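You operate a simulated robot arm through the tools that you are given. There is no shell and no other tool.

You run a simulated robot arm. Do the job below in one go: nothing can be reset, and whatever is moved stays where it is left.

JOB
Exhale-test the yellow mouthpiece unit: green OK tray if OK, repair bin if it fails.
Fine: input port closed, switches on exhale and flow, exhale knob at 3 for the test and back to 0 after.

It is judged by the outcome, as a careful person would: the job done as asked, and still so three seconds after it is handed in. It fails if anything else is knocked over, pushed out of place, dropped, spilled or broken.

ROBOT AND FRAMES
A 6-joint arm with a two-finger gripper, fixed in place. Base frame: the origin is on the floor under the middle of its stand, x ahead of it, y to its left, z up. Units: cm, degrees, N and s.
It reaches about 157.2 cm from its shoulder. Its first joint turns from -166.0 to 166.0 degrees. Payload 2.45 kg.
The tool frame sits at the grasp point between the pads (the TCP): z along the fingers, y along the line on which they close. The tips reach 2 cm beyond it. The gripper opens to 14 cm; its body begins 16.8 cm behind the TCP.
Orientation is told as [roll, pitch, yaw] about the base's x, y, z axes, in that order, counted from this pose: with the fingers straight down and closing along the base's y, the tool's x points along the base's -x, its y along +y and its z along -z.

CONTROLS
- The arm moves only by the tool jog_arm. Its argument "rows" is text: rows parted by semicolons, each of 6 numbers parted by spaces: the shift along the tool's x, y, z in units of 20 mm (1.0 is 20 mm), then the turn, a rotation vector about the tool's x, y, z in units of 6 degrees (1.0 is 6 degrees). In form: dx dy dz wx wy wz; .... A call has 1 to 20 rows; each row shifts and turns the commanded pose from where the row before left it, along the tool's axes as they then stand. "gripper" is the opening, from 0 (shut) to 1 (fully open), set as the call begins (left out, the last holds). A call with a number of a shift or a turn outside -1 to 1 is refused whole. Rows are played at 5 a second. More than 5 cm and 8.6 degrees between two rows, or a gripper value outside its range, and nothing of the call is played. A pose out of reach is approached as far as the arm can. The call stops where the force on the tool passes 40 N (or 10 N more than at its start, if that is more) or the arm is blocked; 0.2 s more then pass. Each finger travels about 4.5 cm/s and halts on what it meets, pressing with about 44 N; the grip force reading is that of the motor and also rises with nothing between the fingers. The clock runs only during rows and for 0.2 s after the last one: add rows that do not move to give the fingers time. It gives the time, the measured TCP pose, the force on the tool (base axes), the opening and the grip force at its end, in the units of the frame above (readings bear some noise), with the torque about the TCP (base axes, N m) and any sound that the robot's microphone picked up, and new pictures: "pictures" is both (left out), scene, wrist or none.
- Cameras (640 x 400 px; columns grow to the right, rows downward): "scene" is fixed at [4.95, -65.05, 161.85]; the picture's right is [0.47, -0.88, 0.00], its down [-0.31, -0.17, -0.93] and it looks along [0.82, 0.44, -0.36] (base axes); focal length 328 px, centre (320, 200). "wrist" rides on the gripper at [7.8, 1.1, -20.9] in the tool frame; the picture's right is [-0.14, 0.99, 0.00], its down [-0.92, -0.13, -0.37] and it looks along [-0.36, -0.05, 0.93] (tool axes); focal length 280 px, centre (320, 200). There is no depth. A picture from a camera that has moved, and an enlarged one, comes with that camera's place and axes in the base frame and with its lens.
- inspect(camera, box): a new picture of the part [left, top, right, bottom] of that camera's present view, enlarged. The clock stands still meanwhile.
- finish_job(): hands the job in; it is judged then, once.

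Places have to be worked out from the pictures, the camera data and where the tool is seen. Open the gripper and draw the arm clear of the work before you hand the job in, unless the task says otherwise.

The tools are called after "Emit:" as name(argument=value, ...) on one line, values as JSON. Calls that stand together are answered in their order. jog_arm: Moves the arm, as the interface text tells. Its arguments: {"type":"object","properties":{"rows":{"type":"string"},"gripper":{"type":"number"},"pictures":{"type":"string","enum":["both","scene","wrist","none"]}},"required":["rows"]} The other tools are called the same way: inspect (camera, box) takes an enlarged picture of a part of a camera's view; finish_job () hands the job in.

At the start:

```text
time_s: 0.0
tool_pos: [56.52, 2.47, 153.66]
ee_rot: [0.1, 0.0, 0.1]
contact_force: [0.0, 0.4, 0.1]
wrist_torque: [0.03, 0.0, -0.02]
gripper_width: 14.01
gripper_force: 0.1
```

scene: 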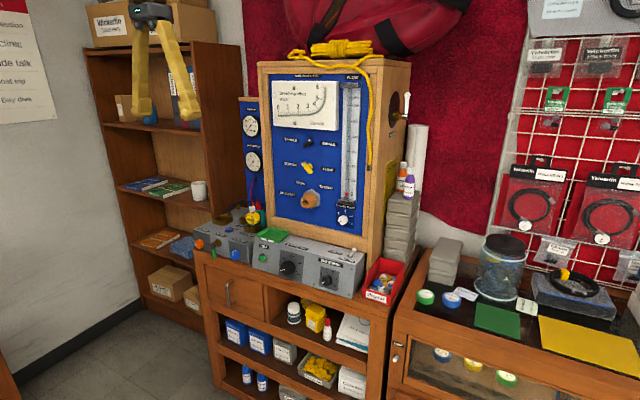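
wrist: 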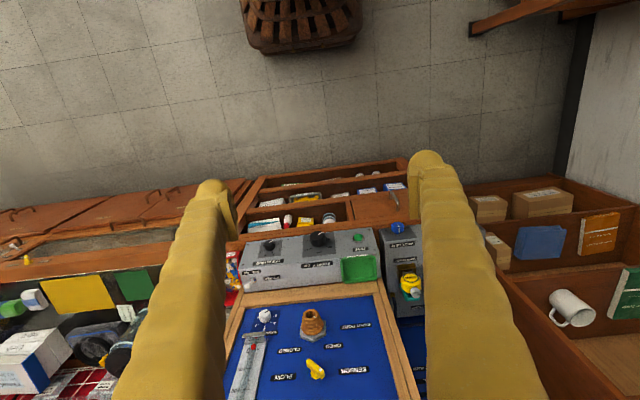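

I start by looking closely at the scene pictures to find the panel, switches, knob, mouthpiece, trays.

Emit:
inspect(camera="scene", box=[240, 60, 400, 160])

Emit:
inspect(camera="scene", box=[240, 140, 400, 240])

Emit:
inspect(camera="scene", box=[180, 200, 340, 300])

Emit:
inspect(camera="scene", box=[280, 220, 440, 320])

Emit:
inspect(camera="wrist", box=[220, 210, 440, 400])

Emit:
inspect(camera="scene", box=[400, 220, 640, 400])

```text
4.00 times, centred on (320, 110) of scene
camera zoom: at [4.95, -65.05, 161.85], right [0.47, -0.88, 0.0], down [-0.31, -0.17, -0.93], along [0.82, 0.44, -0.36], focal length 1311 px, centre (320, 560)
```

zoom: 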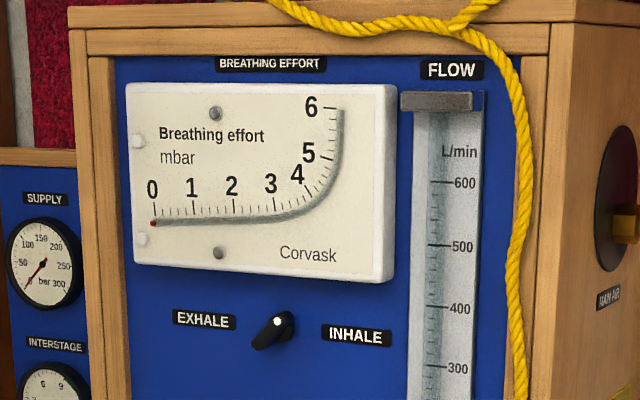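

```text
4.00 times, centred on (320, 190) of scene
camera zoom: at [4.95, -65.05, 161.85], right [0.47, -0.88, 0.0], down [-0.31, -0.17, -0.93], along [0.82, 0.44, -0.36], focal length 1311 px, centre (320, 240)
```

zoom: 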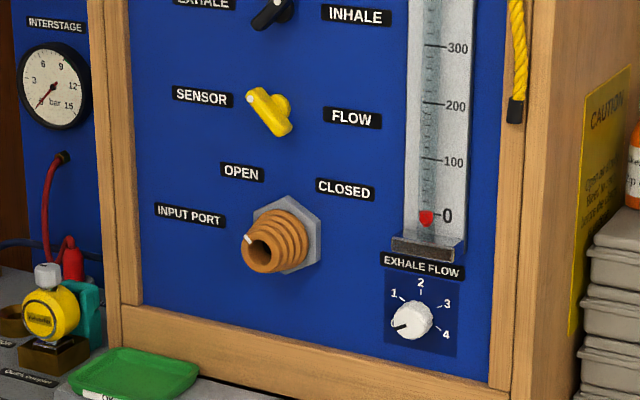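

```text
4.00 times, centred on (260, 250) of scene
camera zoom: at [4.95, -65.05, 161.85], right [0.47, -0.88, 0.0], down [-0.31, -0.17, -0.93], along [0.82, 0.44, -0.36], focal length 1311 px, centre (560, 0)
```

zoom: 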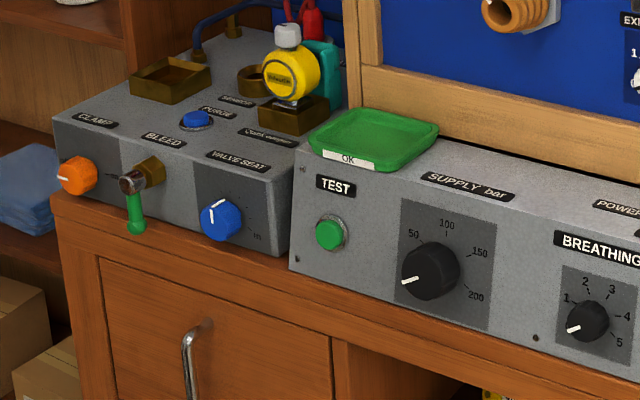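

```text
4.00 times, centred on (360, 270) of scene
camera zoom: at [4.95, -65.05, 161.85], right [0.47, -0.88, 0.0], down [-0.31, -0.17, -0.93], along [0.82, 0.44, -0.36], focal length 1311 px, centre (160, -80)
```

zoom: 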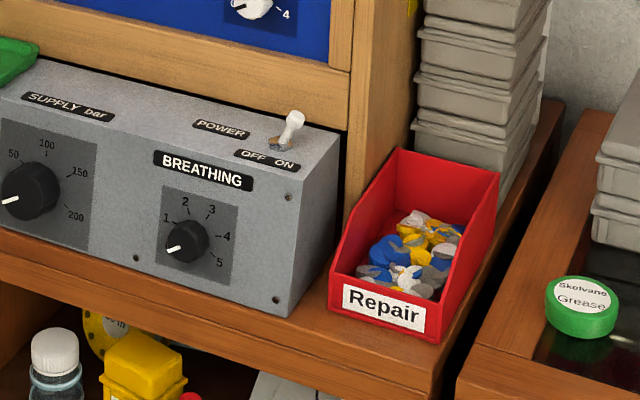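

```text
2.11 times, centred on (330, 305) of wrist
camera zoom: at [48.64, 3.51, 174.57], right [0.14, 0.99, 0.0], down [0.92, -0.13, 0.37], along [0.36, -0.05, -0.93], focal length 590 px, centre (299, -21)
```

zoom: 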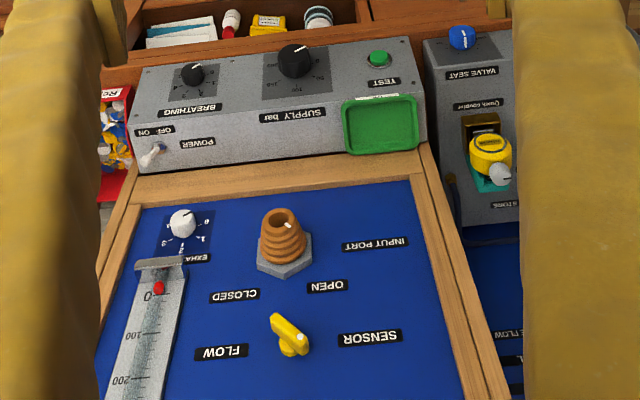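

```text
2.22 times, centred on (520, 310) of scene
camera zoom: at [4.95, -65.05, 161.85], right [0.47, -0.88, 0.0], down [-0.31, -0.17, -0.93], along [0.82, 0.44, -0.36], focal length 728 px, centre (-124, -44)
```

zoom: 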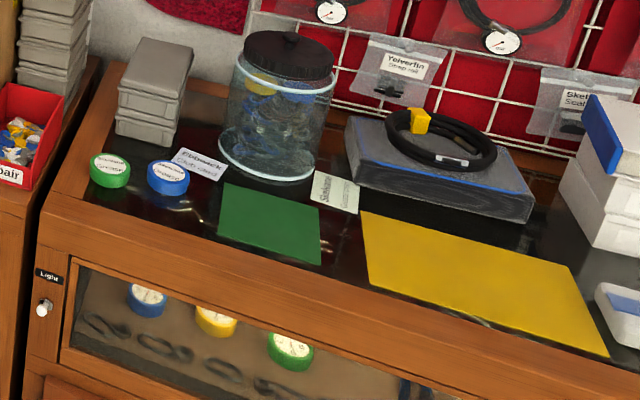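

The panel faces the robot at about x=107; I zoom further into the controls, unit, caution label and poster to learn states and the criterion.

Emit:
inspect(camera="scene", box=[280, 130, 344, 170])

Emit:
inspect(camera="scene", box=[280, 170, 344, 210])

Emit:
inspect(camera="scene", box=[230, 200, 278, 230])

Emit:
inspect(camera="scene", box=[375, 145, 423, 175])

Emit:
inspect(camera="scene", box=[320, 200, 368, 230])

Emit:
inspect(camera="scene", box=[0, 0, 96, 130])

Emit:
inspect(camera="scene", box=[230, 95, 278, 200])

```text
10.00 times, centred on (312, 150) of scene
camera zoom: at [4.95, -65.05, 161.85], right [0.47, -0.88, 0.0], down [-0.31, -0.17, -0.93], along [0.82, 0.44, -0.36], focal length 3278 px, centre (400, 700)
```

zoom: 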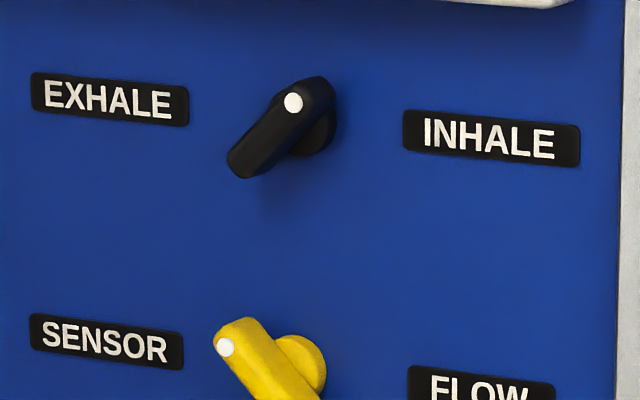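

```text
10.00 times, centred on (312, 190) of scene
camera zoom: at [4.95, -65.05, 161.85], right [0.47, -0.88, 0.0], down [-0.31, -0.17, -0.93], along [0.82, 0.44, -0.36], focal length 3278 px, centre (400, 300)
```

zoom: 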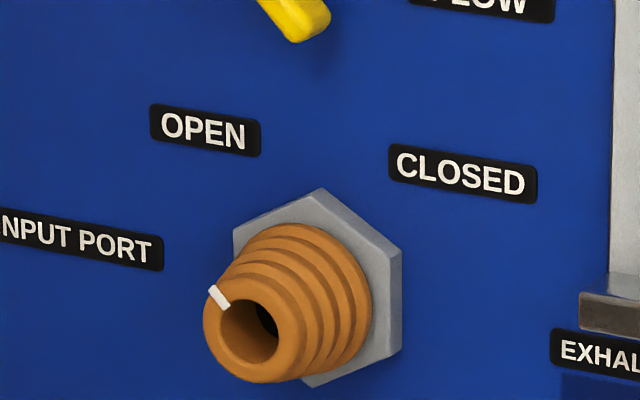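

```text
13.33 times, centred on (254, 215) of scene
camera zoom: at [4.95, -65.05, 161.85], right [0.47, -0.88, 0.0], down [-0.31, -0.17, -0.93], along [0.82, 0.44, -0.36], focal length 4371 px, centre (1200, 0)
```

zoom: 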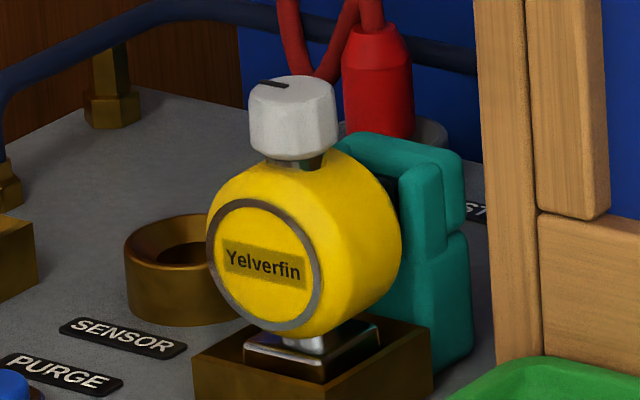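

```text
13.33 times, centred on (399, 160) of scene
camera zoom: at [4.95, -65.05, 161.85], right [0.47, -0.88, 0.0], down [-0.31, -0.17, -0.93], along [0.82, 0.44, -0.36], focal length 4371 px, centre (-733, 733)
```

zoom: 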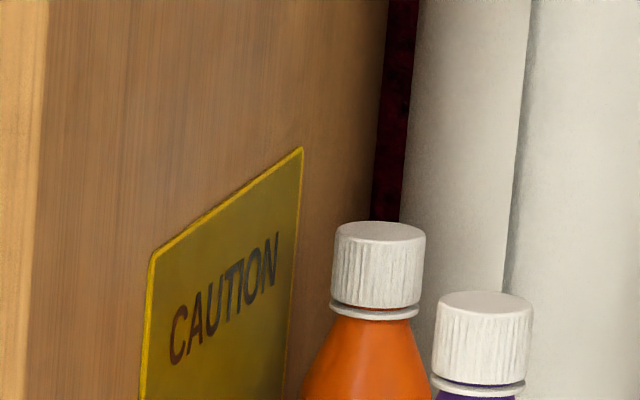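

```text
13.33 times, centred on (344, 215) of scene
camera zoom: at [4.95, -65.05, 161.85], right [0.47, -0.88, 0.0], down [-0.31, -0.17, -0.93], along [0.82, 0.44, -0.36], focal length 4371 px, centre (0, 0)
```

zoom: 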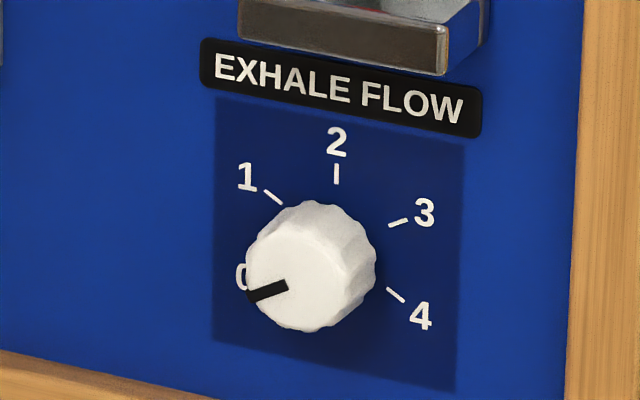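

```text
3.08 times, centred on (48, 65) of scene
camera zoom: at [4.95, -65.05, 161.85], right [0.47, -0.88, 0.0], down [-0.31, -0.17, -0.93], along [0.82, 0.44, -0.36], focal length 1009 px, centre (1157, 615)
```

zoom: 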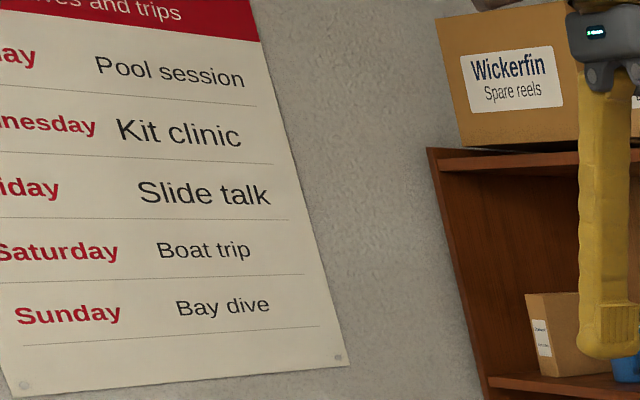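

```text
3.81 times, centred on (254, 148) of scene
camera zoom: at [4.95, -65.05, 161.85], right [0.47, -0.88, 0.0], down [-0.31, -0.17, -0.93], along [0.82, 0.44, -0.36], focal length 1249 px, centre (571, 400)
```

zoom: 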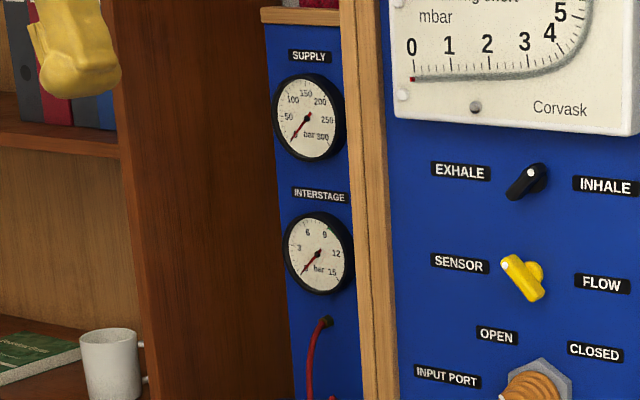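

I zoom on the gauge, cards, power toggle and lower items for any written criterion.

Emit:
inspect(camera="scene", box=[268, 75, 348, 135])

Emit:
inspect(camera="scene", box=[440, 280, 560, 330])

Emit:
inspect(camera="scene", box=[320, 235, 376, 300])

Emit:
inspect(camera="scene", box=[200, 290, 400, 400])

Emit:
inspect(camera="scene", box=[335, 70, 415, 130])

Emit:
inspect(camera="scene", box=[380, 150, 420, 260])

Emit:
inspect(camera="scene", box=[500, 0, 640, 280])

```text
6.67 times, centred on (308, 105) of scene
camera zoom: at [4.95, -65.05, 161.85], right [0.47, -0.88, 0.0], down [-0.31, -0.17, -0.93], along [0.82, 0.44, -0.36], focal length 2186 px, centre (400, 833)
```

zoom: 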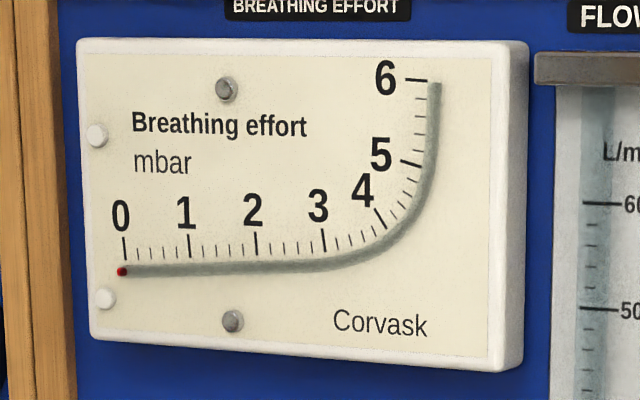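

```text
5.33 times, centred on (500, 305) of scene
camera zoom: at [4.95, -65.05, 161.85], right [0.47, -0.88, 0.0], down [-0.31, -0.17, -0.93], along [0.82, 0.44, -0.36], focal length 1748 px, centre (-640, -360)
```

zoom: 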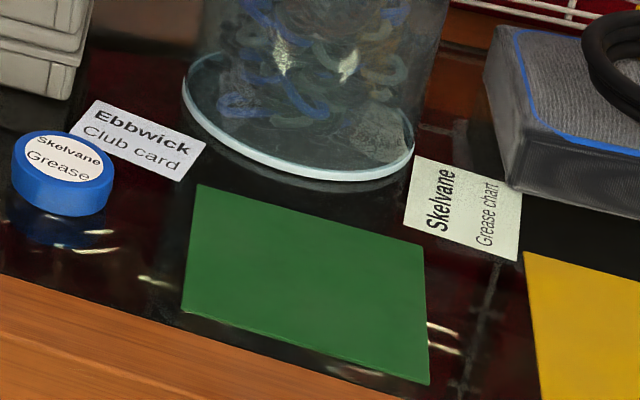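

```text
6.15 times, centred on (348, 268) of scene
camera zoom: at [4.95, -65.05, 161.85], right [0.47, -0.88, 0.0], down [-0.31, -0.17, -0.93], along [0.82, 0.44, -0.36], focal length 2017 px, centre (148, -215)
```

zoom: 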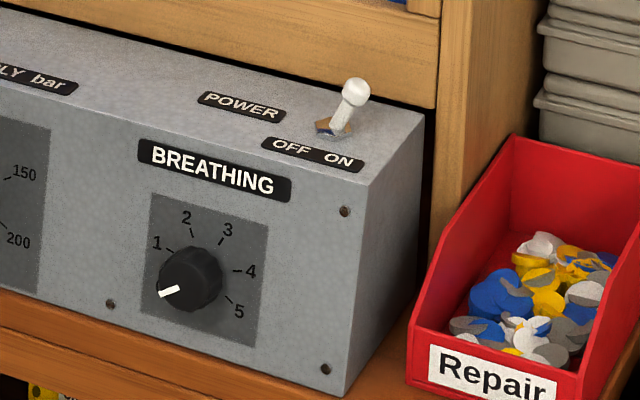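

```text
3.20 times, centred on (300, 345) of scene
camera zoom: at [4.95, -65.05, 161.85], right [0.47, -0.88, 0.0], down [-0.31, -0.17, -0.93], along [0.82, 0.44, -0.36], focal length 1049 px, centre (384, -264)
```

zoom: 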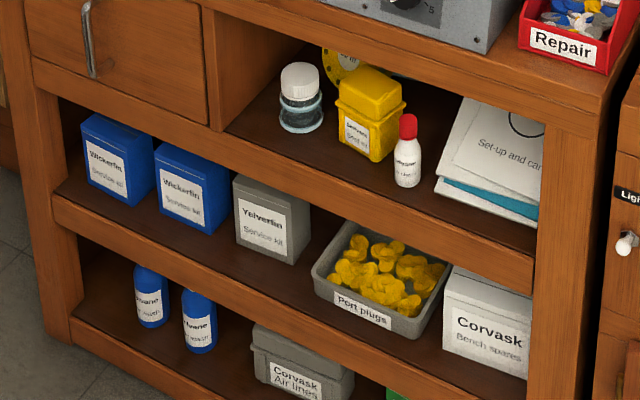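

```text
6.67 times, centred on (375, 100) of scene
camera zoom: at [4.95, -65.05, 161.85], right [0.47, -0.88, 0.0], down [-0.31, -0.17, -0.93], along [0.82, 0.44, -0.36], focal length 2186 px, centre (-47, 867)
```

zoom: 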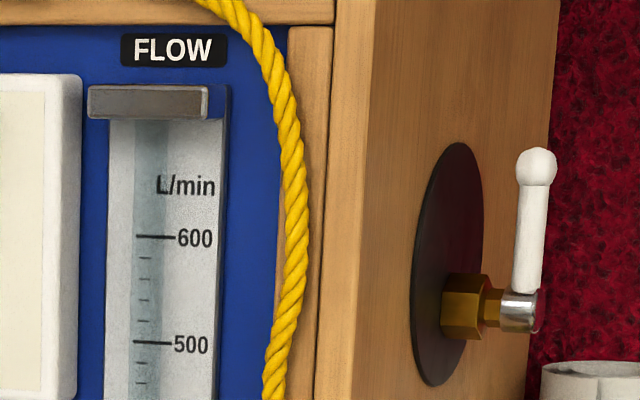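

```text
3.64 times, centred on (400, 205) of scene
camera zoom: at [4.95, -65.05, 161.85], right [0.47, -0.88, 0.0], down [-0.31, -0.17, -0.93], along [0.82, 0.44, -0.36], focal length 1192 px, centre (29, 182)
```

zoom: 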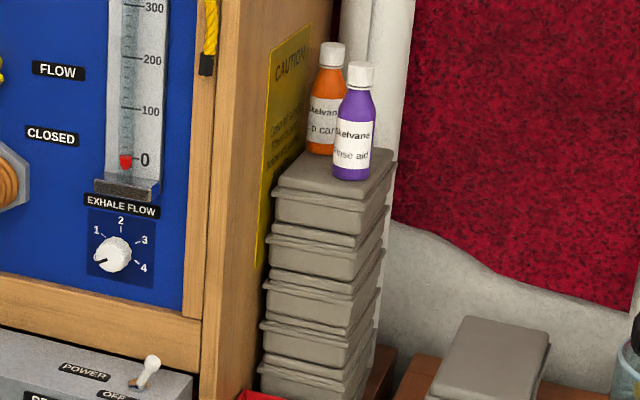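

```text
1.43 times, centred on (570, 140) of scene
camera zoom: at [4.95, -65.05, 161.85], right [0.47, -0.88, 0.0], down [-0.31, -0.17, -0.93], along [0.82, 0.44, -0.36], focal length 468 px, centre (-37, 286)
```

zoom: 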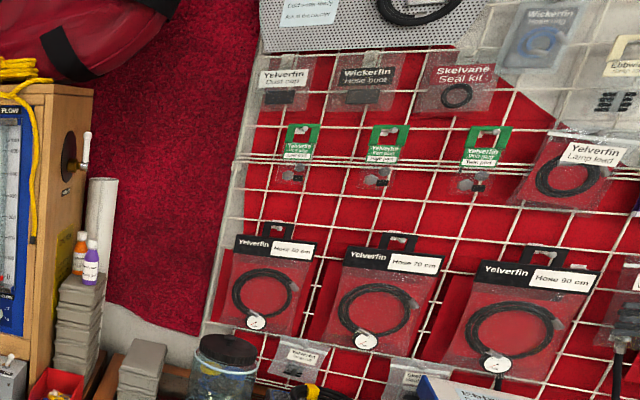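

The caution label is seen at grazing angle; I try a tight zoom on it and on the booklet.

Emit:
inspect(camera="scene", box=[380, 155, 400, 185])

Emit:
inspect(camera="scene", box=[380, 175, 400, 205])

Emit:
inspect(camera="scene", box=[330, 310, 380, 350])

Emit:
inspect(camera="wrist", box=[0, 250, 160, 400])

```text
13.33 times, centred on (390, 170) of scene
camera zoom: at [4.95, -65.05, 161.85], right [0.47, -0.88, 0.0], down [-0.31, -0.17, -0.93], along [0.82, 0.44, -0.36], focal length 4371 px, centre (-613, 600)
```

zoom: 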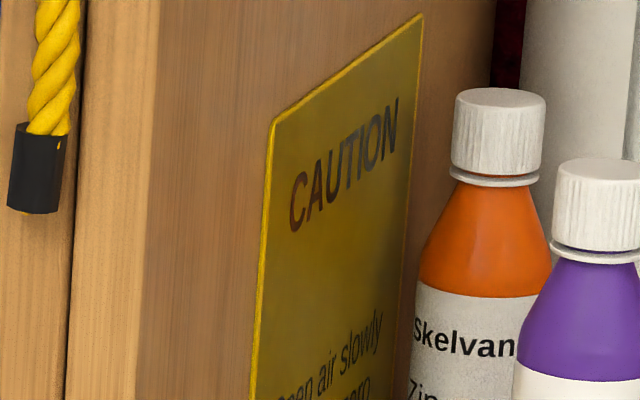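

```text
13.33 times, centred on (390, 190) of scene
camera zoom: at [4.95, -65.05, 161.85], right [0.47, -0.88, 0.0], down [-0.31, -0.17, -0.93], along [0.82, 0.44, -0.36], focal length 4371 px, centre (-613, 333)
```

zoom: 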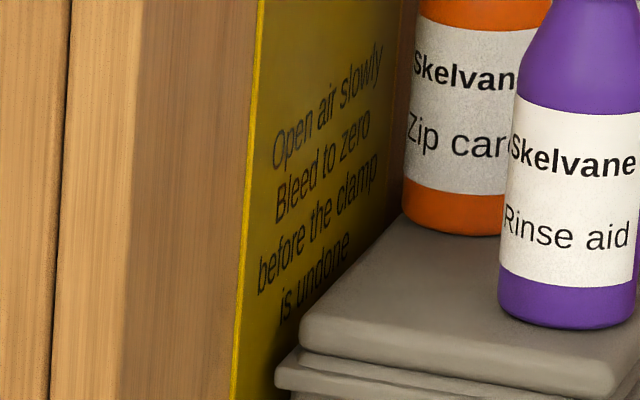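

```text
10.00 times, centred on (355, 330) of scene
camera zoom: at [4.95, -65.05, 161.85], right [0.47, -0.88, 0.0], down [-0.31, -0.17, -0.93], along [0.82, 0.44, -0.36], focal length 3278 px, centre (-30, -1100)
```

zoom: 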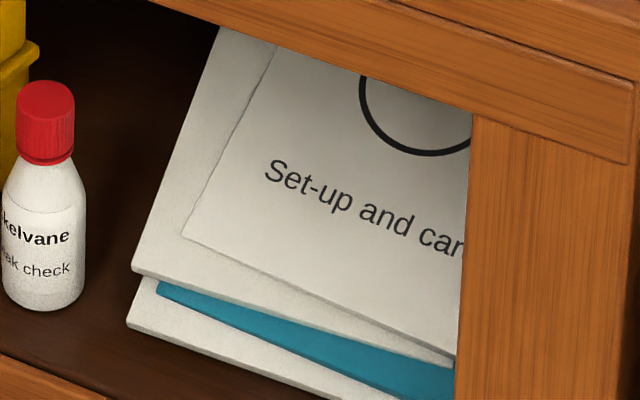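

```text
2.67 times, centred on (80, 325) of wrist
camera zoom: at [48.64, 3.51, 174.57], right [0.14, 0.99, 0.0], down [0.92, -0.13, 0.37], along [0.36, -0.05, -0.93], focal length 748 px, centre (960, -133)
```

zoom: 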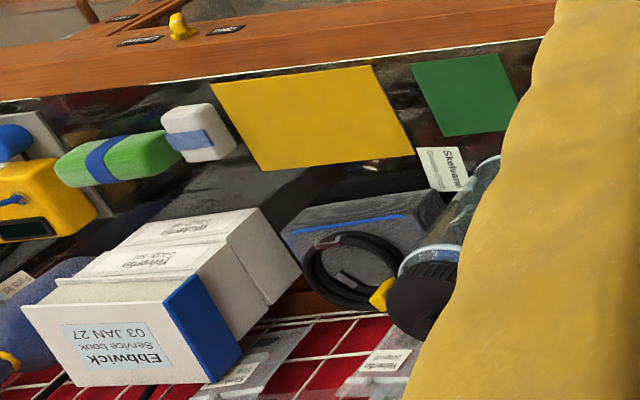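

Caution label only concerns air/clamp. Black switch dot points up-right (INHALE), yellow dot up-left (SENSOR), port mark at OPEN, knob at 0. I turn the wrist 180° about the tool axis first, in free space, to get the camera on top later.

Emit:
jog_arm(rows="0 0 0 0 0 1;0 0 0 0 0 1;0 0 0 0 0 1;0 0 0 0 0 1;0 0 0 0 0 1;0 0 0 0 0 1;0 0 0 0 0 1;0 0 0 0 0 1;0 0 0 0 0 1;0 0 0 0 0 1;0 0 0 0 0 1;0 0 0 0 0 1;0 0 0 0 0 1;0 0 0 0 0 1;0 0 0 0 0 1", gripper=0.5, pictures="both")

```text
time_s: 3.2
tool_pos: [56.57, 2.37, 153.71]
ee_rot: [0.0, 0.1, -90.1]
contact_force: [0.1, 0.7, 0.5]
wrist_torque: [0.0, 0.01, 0.01]
gripper_width: 7.0
gripper_force: 0.1
camera wrist: at [57.57, 10.24, 174.54], right [0.99, -0.14, 0.0], down [-0.13, -0.92, 0.37], along [-0.05, -0.37, -0.93], focal length 280 px, centre (320, 200)
```

scene: 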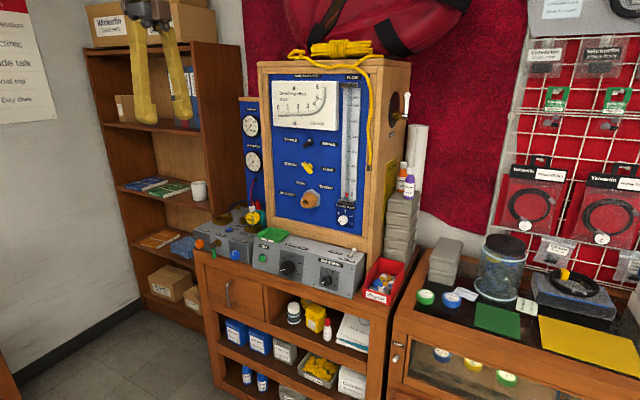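
wrist: 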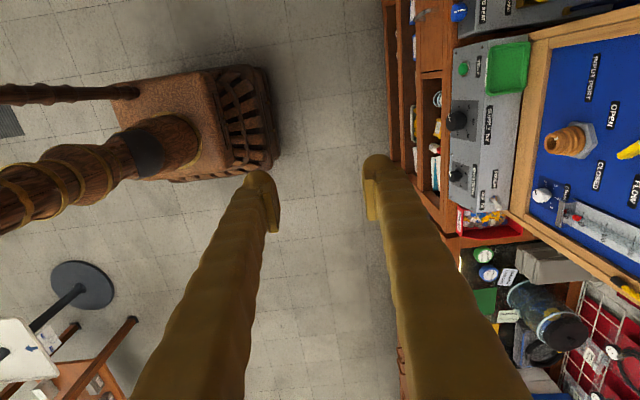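

Rotation works as expected; I continue with the other 90° and then begin pitching up.

Emit:
jog_arm(rows="0 0 0 0 0 1;0 0 0 0 0 1;0 0 0 0 0 1;0 0 0 0 0 1;0 0 0 0 0 1;0 0 0 0 0 1;0 0 0 0 0 1;0 0 0 0 0 1;0 0 0 0 0 1;0 0 0 0 0 1;0 0 0 0 0 1;0 0 0 0 0 1;0 0 0 0 0 1;0 0 0 0 0 1;0 0 0 0 0 1", pictures="none")

Emit:
jog_arm(rows="0 0 0 0 1 0;0 0 0 0 1 0;0 0 0 0 1 0;0 0 0 0 1 0;0 0 0 0 1 0;0 0 0 0 1 0;0 0 0 0 1 0;0 0 0 0 1 0", pictures="both")

```text
time_s: 6.4
tool_pos: [56.48, 1.96, 153.64]
ee_rot: [0.0, 0.0, -170.5]
contact_force: [0.8, 0.6, 0.5]
wrist_torque: [-0.02, -0.05, 0.01]
gripper_width: 7.0
gripper_force: 0.1
out of reach, approached as far as the arm can: row 14, 15
```

```text
time_s: 8.2
tool_pos: [56.54, 1.87, 153.68]
ee_rot: [-0.1, 48.2, -170.5]
contact_force: [0.8, -0.4, -0.2]
wrist_torque: [-0.01, 0.01, 0.02]
gripper_width: 7.0
gripper_force: 0.0
camera wrist: at [46.47, -0.97, 173.45], right [0.07, -0.99, -0.1], down [-0.9, -0.02, -0.44], along [0.43, 0.13, -0.89], focal length 280 px, centre (320, 200)
```

scene: 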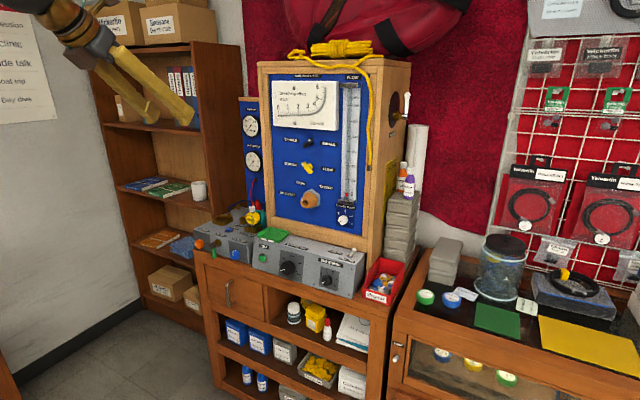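
wrist: 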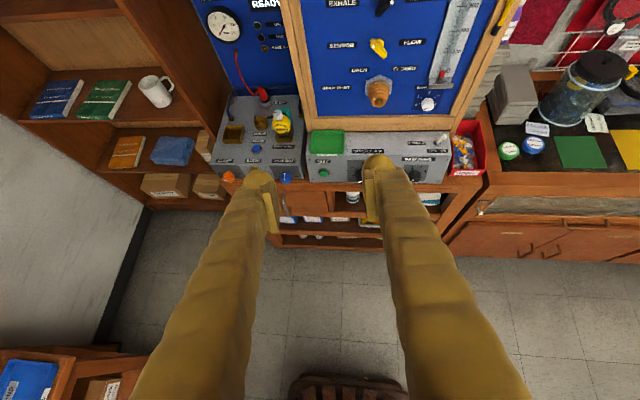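

Joint 6 stops near 170°, so camera-up has its roll limit here. I finish pitching to horizontal and straighten yaw to view the panel front-on.

Emit:
jog_arm(rows="0 0 0 0 1 0;0 0 0 0 1 0;0 0 0 0 1 0;0 0 0 0 1 0;0 0 0 0 1 0;0 0 0 0 1 0;0 0 0 0 0.9 0;0 0 0 -0.8 0 0;0 0 0 -0.8 0 0", pictures="both")

```text
time_s: 10.2
tool_pos: [56.4, 0.52, 153.76]
ee_rot: [80.7, 84.4, -97.7]
contact_force: [-0.6, -1.0, -0.4]
wrist_torque: [0.1, 0.05, 0.19]
gripper_width: 7.0
gripper_force: 0.0
out of reach, approached as far as the arm can: row 9
camera wrist: at [35.6, -0.41, 161.98], right [0.03, -1.0, -0.04], down [-0.38, 0.03, -0.92], along [0.92, 0.04, -0.38], focal length 280 px, centre (320, 200)
```

scene: 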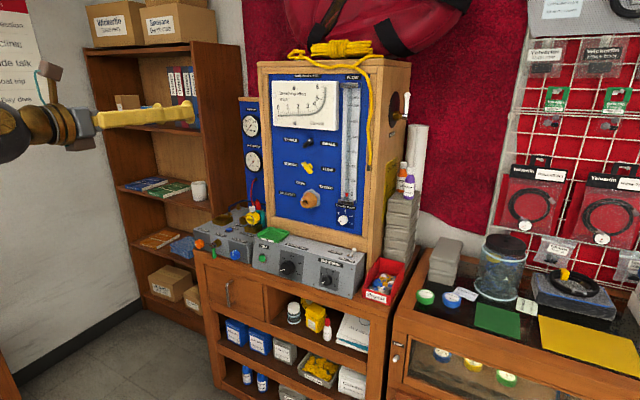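
wrist: 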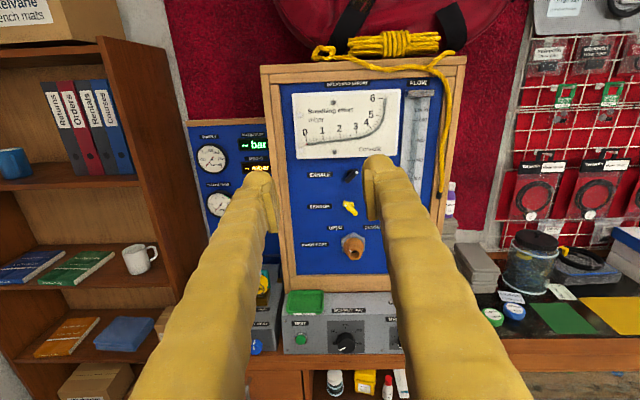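

Good frontal view. I zoom in on the panel and stand from here for triangulation.

Emit:
inspect(camera="wrist", box=[280, 150, 440, 290])

Emit:
inspect(camera="wrist", box=[180, 110, 290, 220])

Emit:
inspect(camera="wrist", box=[240, 250, 340, 370])

```text
2.86 times, centred on (360, 220) of wrist
camera zoom: at [35.6, -0.41, 161.98], right [0.03, -1.0, -0.04], down [-0.38, 0.03, -0.92], along [0.92, 0.04, -0.38], focal length 801 px, centre (206, 143)
```

zoom: 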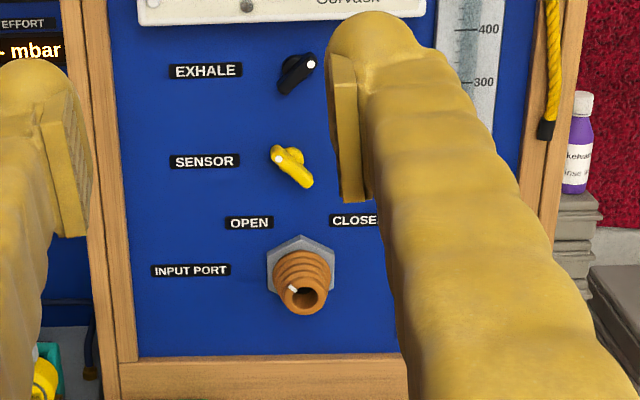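

```text
3.64 times, centred on (235, 165) of wrist
camera zoom: at [35.6, -0.41, 161.98], right [0.03, -1.0, -0.04], down [-0.38, 0.03, -0.92], along [0.92, 0.04, -0.38], focal length 1020 px, centre (629, 327)
```

zoom: 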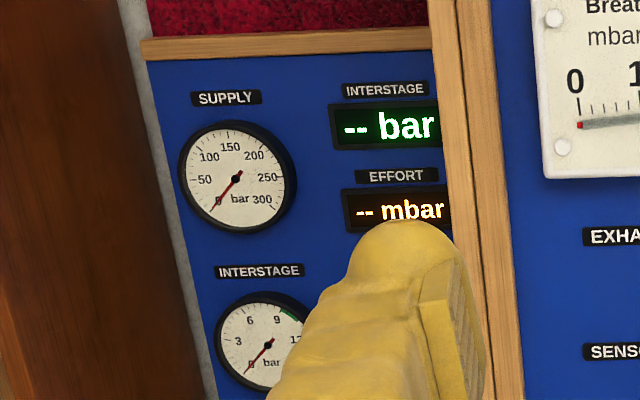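

```text
3.33 times, centred on (290, 310) of wrist
camera zoom: at [35.6, -0.41, 161.98], right [0.03, -1.0, -0.04], down [-0.38, 0.03, -0.92], along [0.92, 0.04, -0.38], focal length 935 px, centre (420, -167)
```

zoom: 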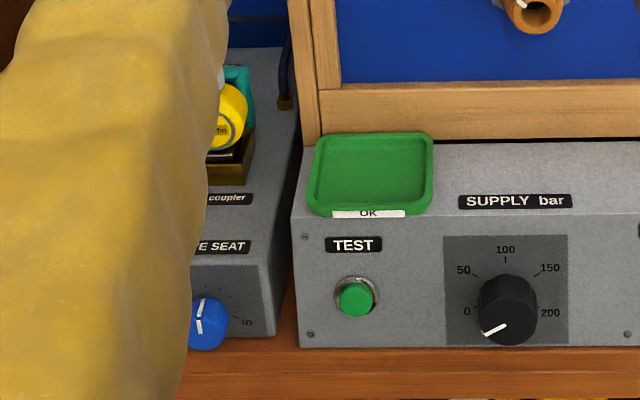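

Estimates: port tip ≈[102.8,-6.3,117], black switch ≈[105.5,-6,139], yellow ≈[105.5,-5.5,130], knob ≈[105,-20.4,112], unit ≈[104,22.5,103.5]. I move lower-left with a downward pitch to view the unit closely.

Emit:
jog_arm(rows="-0.9 -0.65 0.4 0 0 0;-0.9 -0.65 0.4 0 0 0;-0.9 -0.65 0.4 0 0 0;-0.9 -0.65 0.4 0 0 0;-0.9 -0.65 0.4 0 0 0;-0.9 -0.65 0.4 0 0 0;-0.9 -0.65 0.4 0 0 0;-0.9 -0.65 0.4 0 0 0;-0.9 -0.65 0.4 0 0 0;-0.9 -0.65 0.4 0 0 0;-0.9 -0.65 0.4 0 0 0;-0.9 -0.65 0.4 0 0 0;-0.9 -0.65 0.4 0 0 0;-0.9 -0.65 0.4 0 0 0;-0.9 -0.65 0.4 0 0 0", pictures="none")

Emit:
jog_arm(rows="0 0 0 0 -1 0;0 0 0 0 -1 0;0 0 0 0 -1 0;0 0 0 0 -1 0;0 0 0 0 -1 0;0 0 0 0 -1 0", gripper=1, pictures="both")

```text
time_s: 13.4
tool_pos: [64.69, -4.7, 130.47]
ee_rot: [1.4, 89.3, -177.8]
contact_force: [0.4, 0.7, 1.3]
wrist_torque: [0.01, -0.01, 0.02]
gripper_width: 7.02
gripper_force: 0.1
out of reach, approached as far as the arm can: row 1, 2, 3, 4, 5, 6, 7, 8, 9, 10, 11, 12, 13, 14, 15
```

```text
time_s: 15.0
tool_pos: [66.03, -1.61, 133.08]
ee_rot: [-26.3, 59.9, 156.5]
contact_force: [-0.3, -0.6, -0.3]
wrist_torque: [0.01, 0.01, 0.0]
gripper_width: 13.99
gripper_force: 0.0
out of reach, approached as far as the arm can: row 5
stopped in row 6: the arm was blocked; the commanded pose is now the measured one
camera wrist: at [51.03, -6.3, 149.03], right [-0.07, -0.94, -0.34], down [-0.75, 0.27, -0.6], along [0.66, 0.21, -0.72], focal length 280 px, centre (320, 200)
```

scene: 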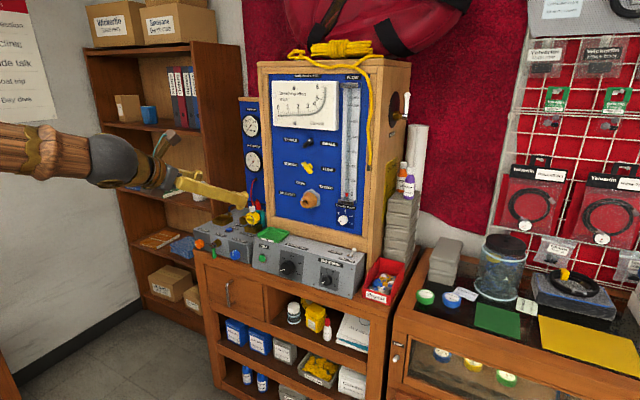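
wrist: 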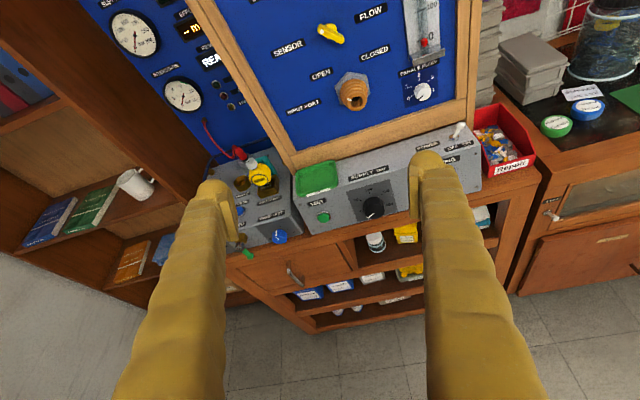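

Camera-up sits at the wrist limit, so I return to the natural roll (camera on robot side/below), rotating back about the tool axis.

Emit:
jog_arm(rows="0 0 0 0 0 -1;0 0 0 0 0 -1;0 0 0 0 0 -1;0 0 0 0 0 -1;0 0 0 0 0 -1;0 0 0 0 0 -1;0 0 0 0 0 -1;0 0 0 0 0 -1;0 0 0 0 0 -1;0 0 0 0 0 -1;0 0 0 0 0 -1;0 0 0 0 0 -1;0 0 0 0 0 -1;0 0 0 0 0 -1;0 0 0 0 0 -1;0 0 0 0 0 -1;0 0 0 0 0 -1;0 0 0 0 0 -1;0 0 0 0 0 -1;0 0 0 0 0 -1", pictures="none")

Emit:
jog_arm(rows="0 0 0 0 0 -1;0 0 0 0 0 -1;0 0 0 0 0 -1;0 0 0 0 0 -1;0 0 0 0 0 -1;0 0 0 0 0 -1;0 0 0 0 0 -1;0 0 0 0 0 -1;0 0 0 0 0 -1;0 0 0 0 0 -1;0 0 0 0 0 -1;0 0 0 0 0 -1", pictures="both")

```text
time_s: 19.2
tool_pos: [66.0, -1.73, 133.17]
ee_rot: [62.2, -14.0, -76.5]
contact_force: [-0.3, 0.2, -0.6]
wrist_torque: [-0.03, 0.03, 0.02]
gripper_width: 13.99
gripper_force: 0.0
```

```text
time_s: 21.8
tool_pos: [66.1, -1.53, 133.07]
ee_rot: [4.5, -63.2, 1.0]
contact_force: [0.8, -0.4, 0.6]
wrist_torque: [0.0, 0.03, 0.01]
gripper_width: 14.0
gripper_force: 0.1
camera wrist: at [43.83, -2.64, 135.53], right [-0.03, 0.99, 0.16], down [0.1, -0.15, 0.98], along [0.99, 0.04, -0.1], focal length 280 px, centre (320, 200)
```

scene: 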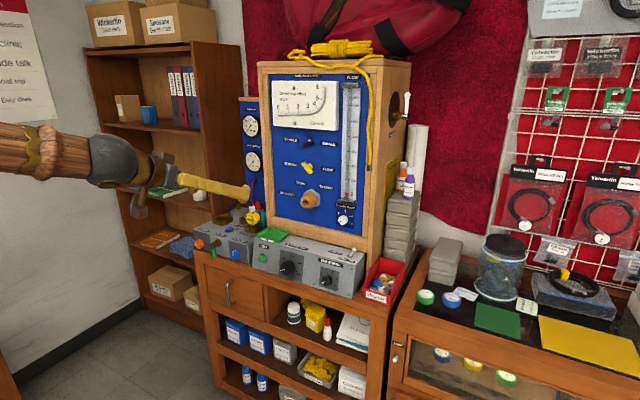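
wrist: 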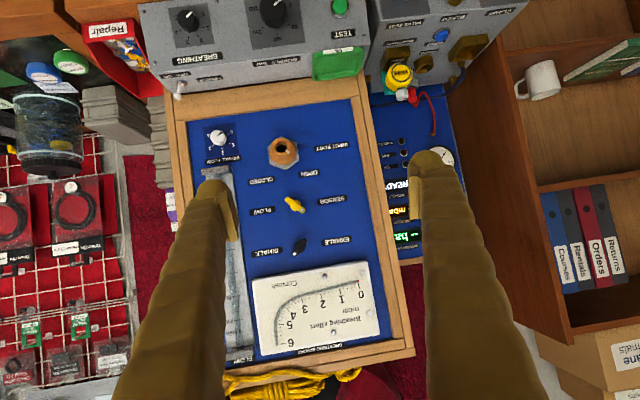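

This view shows everything between the fingers (upside down). I zoom into panel and unit.

Emit:
inspect(camera="wrist", box=[180, 110, 340, 270])

Emit:
inspect(camera="wrist", box=[310, 20, 470, 130])

Emit:
inspect(camera="wrist", box=[370, 120, 450, 260])

Emit:
inspect(camera="wrist", box=[80, 0, 240, 120])

```text
2.50 times, centred on (260, 190) of wrist
camera zoom: at [43.83, -2.64, 135.53], right [-0.03, 0.99, 0.16], down [0.1, -0.15, 0.98], along [0.99, 0.04, -0.1], focal length 701 px, centre (470, 225)
```

zoom: 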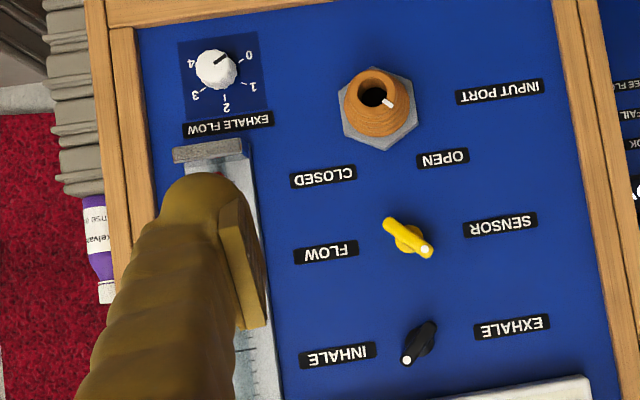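

```text
3.64 times, centred on (390, 75) of wrist
camera zoom: at [43.83, -2.64, 135.53], right [-0.03, 0.99, 0.16], down [0.1, -0.15, 0.98], along [0.99, 0.04, -0.1], focal length 1020 px, centre (66, 654)
```

zoom: 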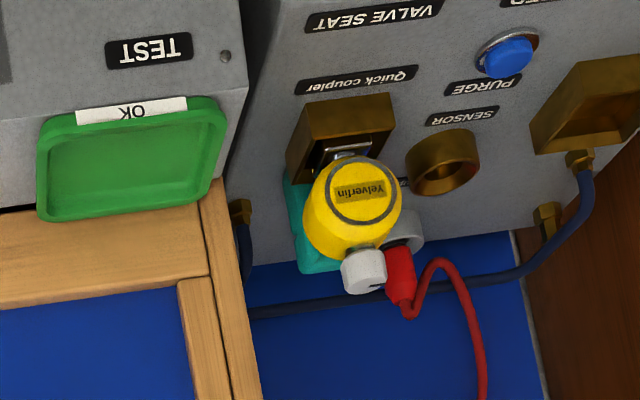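

```text
2.86 times, centred on (410, 190) of wrist
camera zoom: at [43.83, -2.64, 135.53], right [-0.03, 0.99, 0.16], down [0.1, -0.15, 0.98], along [0.99, 0.04, -0.1], focal length 801 px, centre (63, 229)
```

zoom: 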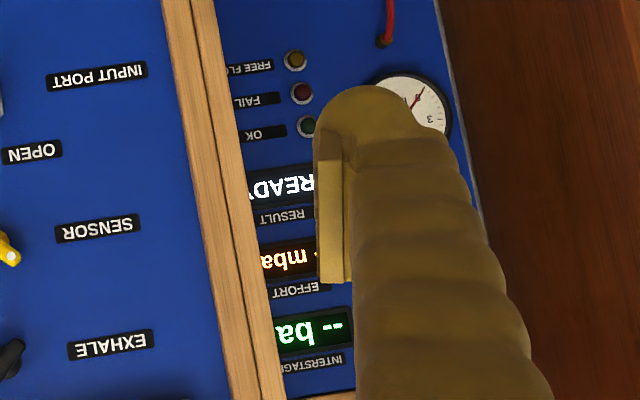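

```text
3.33 times, centred on (160, 60) of wrist
camera zoom: at [43.83, -2.64, 135.53], right [-0.03, 0.99, 0.16], down [0.1, -0.15, 0.98], along [0.99, 0.04, -0.1], focal length 935 px, centre (853, 667)
```

zoom: 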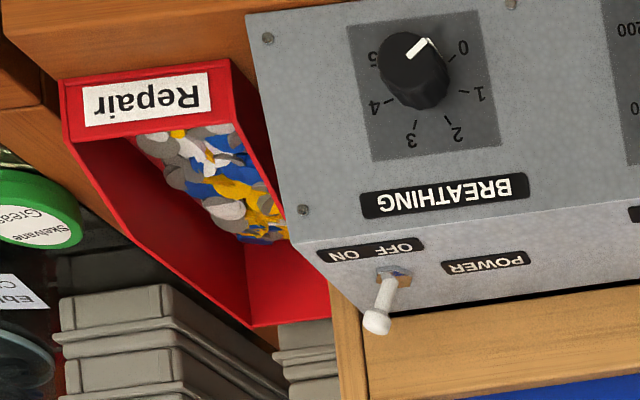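

There's a RESULT display (READY) with OK/FAIL/FREE FLOW lamps on the left panel – that will tell the verdict. Refined: nozzle tip [102.5,-6.6,117.3], black hub ≈[~,-6.1,138.9], yellow hub ≈[~,-5.8,129.6], exhale knob front [105.5,-20.5,111.8]. I straighten the tool to horizontal.

Emit:
jog_arm(rows="0 0 0 0 -0.897 0;0 0 0 0 -0.897 0;0 0 0 0 -0.897 0;0 0 0 0 -0.897 0;0 0 0 0 -0.897 0;0 0 0 0.84 0 0;0 0 0 0 0 -0.34", gripper=0.35, pictures="both")

```text
time_s: 23.4
tool_pos: [65.87, -1.86, 132.98]
ee_rot: [50.5, -89.8, -47.4]
contact_force: [-0.6, 0.6, -0.4]
wrist_torque: [0.03, 0.05, -0.02]
gripper_width: 4.86
gripper_force: 0.2
out of reach, approached as far as the arm can: row 6
camera wrist: at [44.95, -1.99, 125.27], right [-0.06, 0.99, 0.14], down [-0.36, -0.15, 0.92], along [0.93, 0.0, 0.36], focal length 280 px, centre (320, 200)
```

scene: 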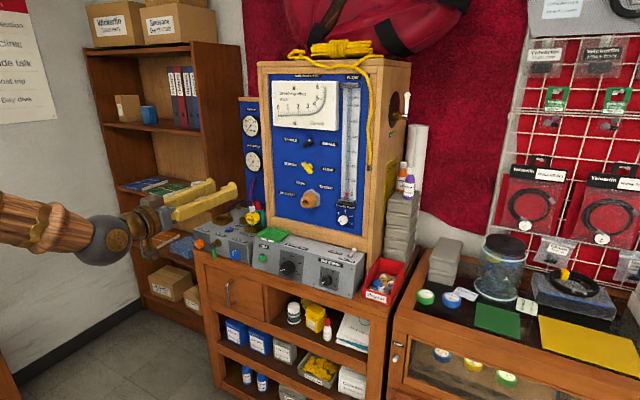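
wrist: 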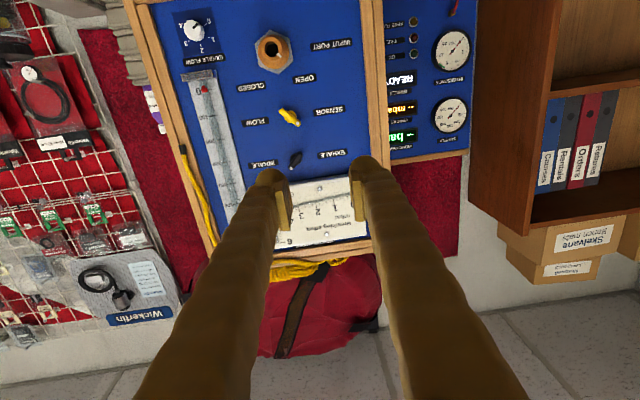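

Tool is horizontal, yaw 3° off. I advance toward the black switch, stopping ~10 cm short, then correct yaw and roll +45°.

Emit:
jog_arm(rows="-0.227 -0.22 0.95 0 0 0;-0.227 -0.22 0.95 0 0 0;-0.227 -0.22 0.95 0 0 0;-0.227 -0.22 0.95 0 0 0;-0.227 -0.22 0.95 0 0 0;-0.227 -0.22 0.95 0 0 0;-0.227 -0.22 0.95 0 0 0;-0.227 -0.22 0.95 0 0 0;-0.227 -0.22 0.95 0 0 0;-0.227 -0.22 0.95 0 0 0;-0.227 -0.22 0.95 0 0 0;-0.227 -0.22 0.95 0 0 0;-0.227 -0.22 0.95 0 0 0;0 0 0 0.55 0 0", pictures="both")

```text
time_s: 26.4
tool_pos: [90.97, -7.19, 139.26]
ee_rot: [15.2, -89.7, -14.7]
contact_force: [-0.1, -0.1, 0.2]
wrist_torque: [-0.03, 0.02, 0.0]
gripper_width: 4.9
gripper_force: 0.1
out of reach, approached as far as the arm can: row 14
camera wrist: at [69.98, -6.34, 131.61], right [-0.01, 0.99, 0.14], down [-0.36, -0.13, 0.92], along [0.93, -0.04, 0.36], focal length 280 px, centre (320, 200)
```

scene: 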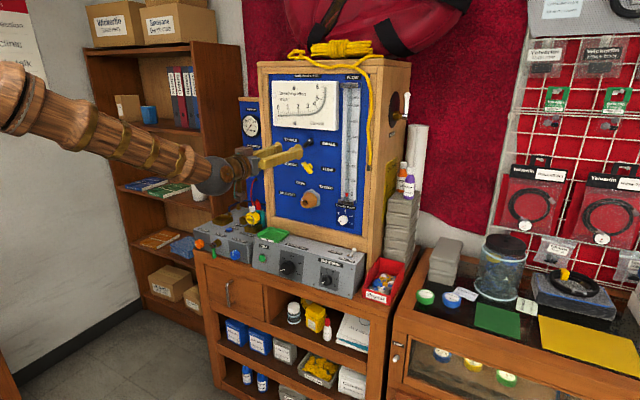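
wrist: 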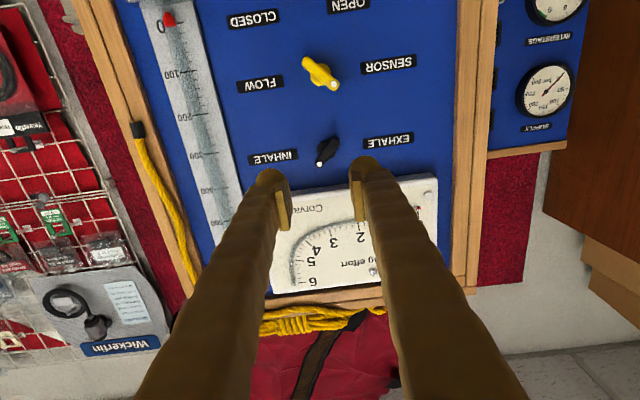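

Aligned now (yaw <1°). The tool axis at x=105 should project at about (320,156). I zoom there to measure the lever offset.

Emit:
inspect(camera="wrist", box=[280, 120, 376, 180])

Emit:
inspect(camera="scene", box=[264, 120, 344, 180])

```text
6.67 times, centred on (328, 150) of wrist
camera zoom: at [69.98, -6.34, 131.61], right [-0.01, 0.99, 0.14], down [-0.36, -0.13, 0.92], along [0.93, -0.04, 0.36], focal length 1869 px, centre (267, 533)
```

zoom: 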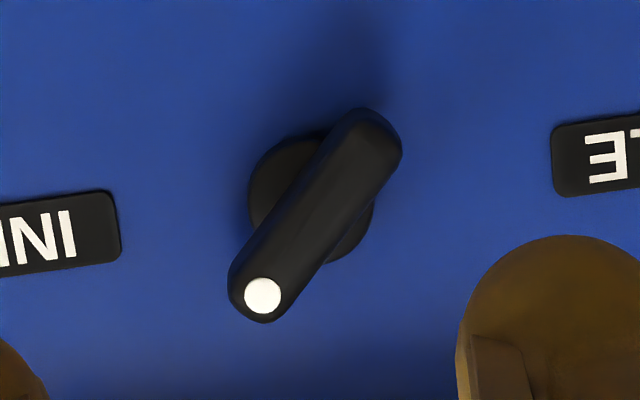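

```text
6.67 times, centred on (304, 150) of scene
camera zoom: at [4.95, -65.05, 161.85], right [0.47, -0.88, 0.0], down [-0.31, -0.17, -0.93], along [0.82, 0.44, -0.36], focal length 2186 px, centre (427, 533)
```

zoom: 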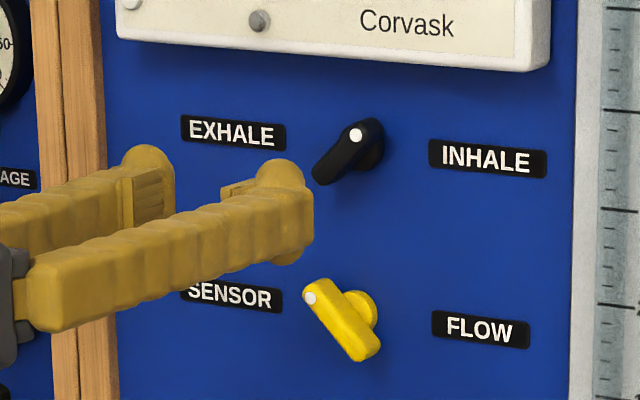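

Lever axis ≈ (y −6.17, z 138.7), bar 4.3 cm long at 45°, front face x≈104.9. I roll +45°, offset 1 cm toward the lower end (clearing the gauge box), and move to x≈99.

Emit:
jog_arm(rows="0 0 0 0 0 1;0 0 0 0 0 1;0 0 0 0 0 1;0 0 0 0 0 1;0 0 0 0 0 1;0 0 0 0 0 1;0 0 0 0 0 1;0 0 0 0 0 0.5;0.53 0.08 0 0 0 0;0.53 0.08 0 0 0 0;0 0 1 0 0 0;0 0 1 0 0 0;0 0 1 0 0 0;0 0 1 0 0 0;0 0 0 0 0 0", gripper=0.28, pictures="both")

```text
time_s: 29.6
tool_pos: [98.71, -8.33, 138.73]
ee_rot: [89.5, -44.9, -89.3]
contact_force: [-0.4, 0.4, 0.3]
wrist_torque: [-0.02, 0.04, 0.02]
gripper_width: 3.89
gripper_force: 0.0
out of reach, approached as far as the arm can: row 1, 9, 10, 11, 13
camera wrist: at [77.53, -2.28, 134.07], right [0.0, 0.6, 0.8], down [-0.36, -0.75, 0.56], along [0.93, -0.29, 0.22], focal length 280 px, centre (320, 200)
```

scene: 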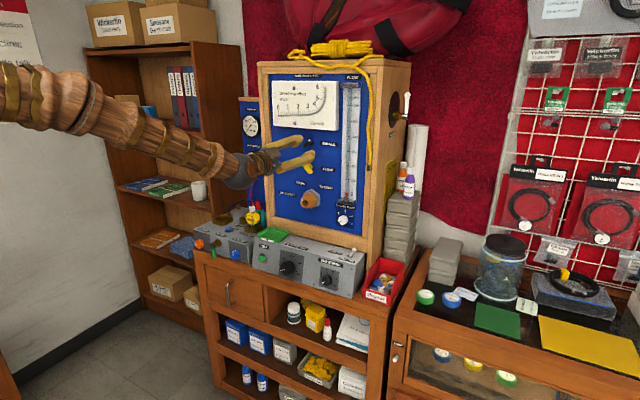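
wrist: 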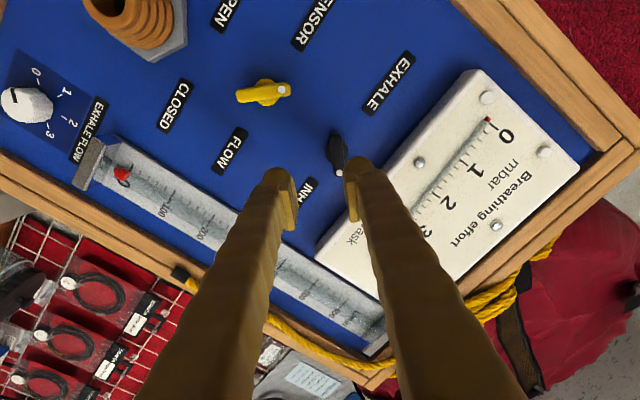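

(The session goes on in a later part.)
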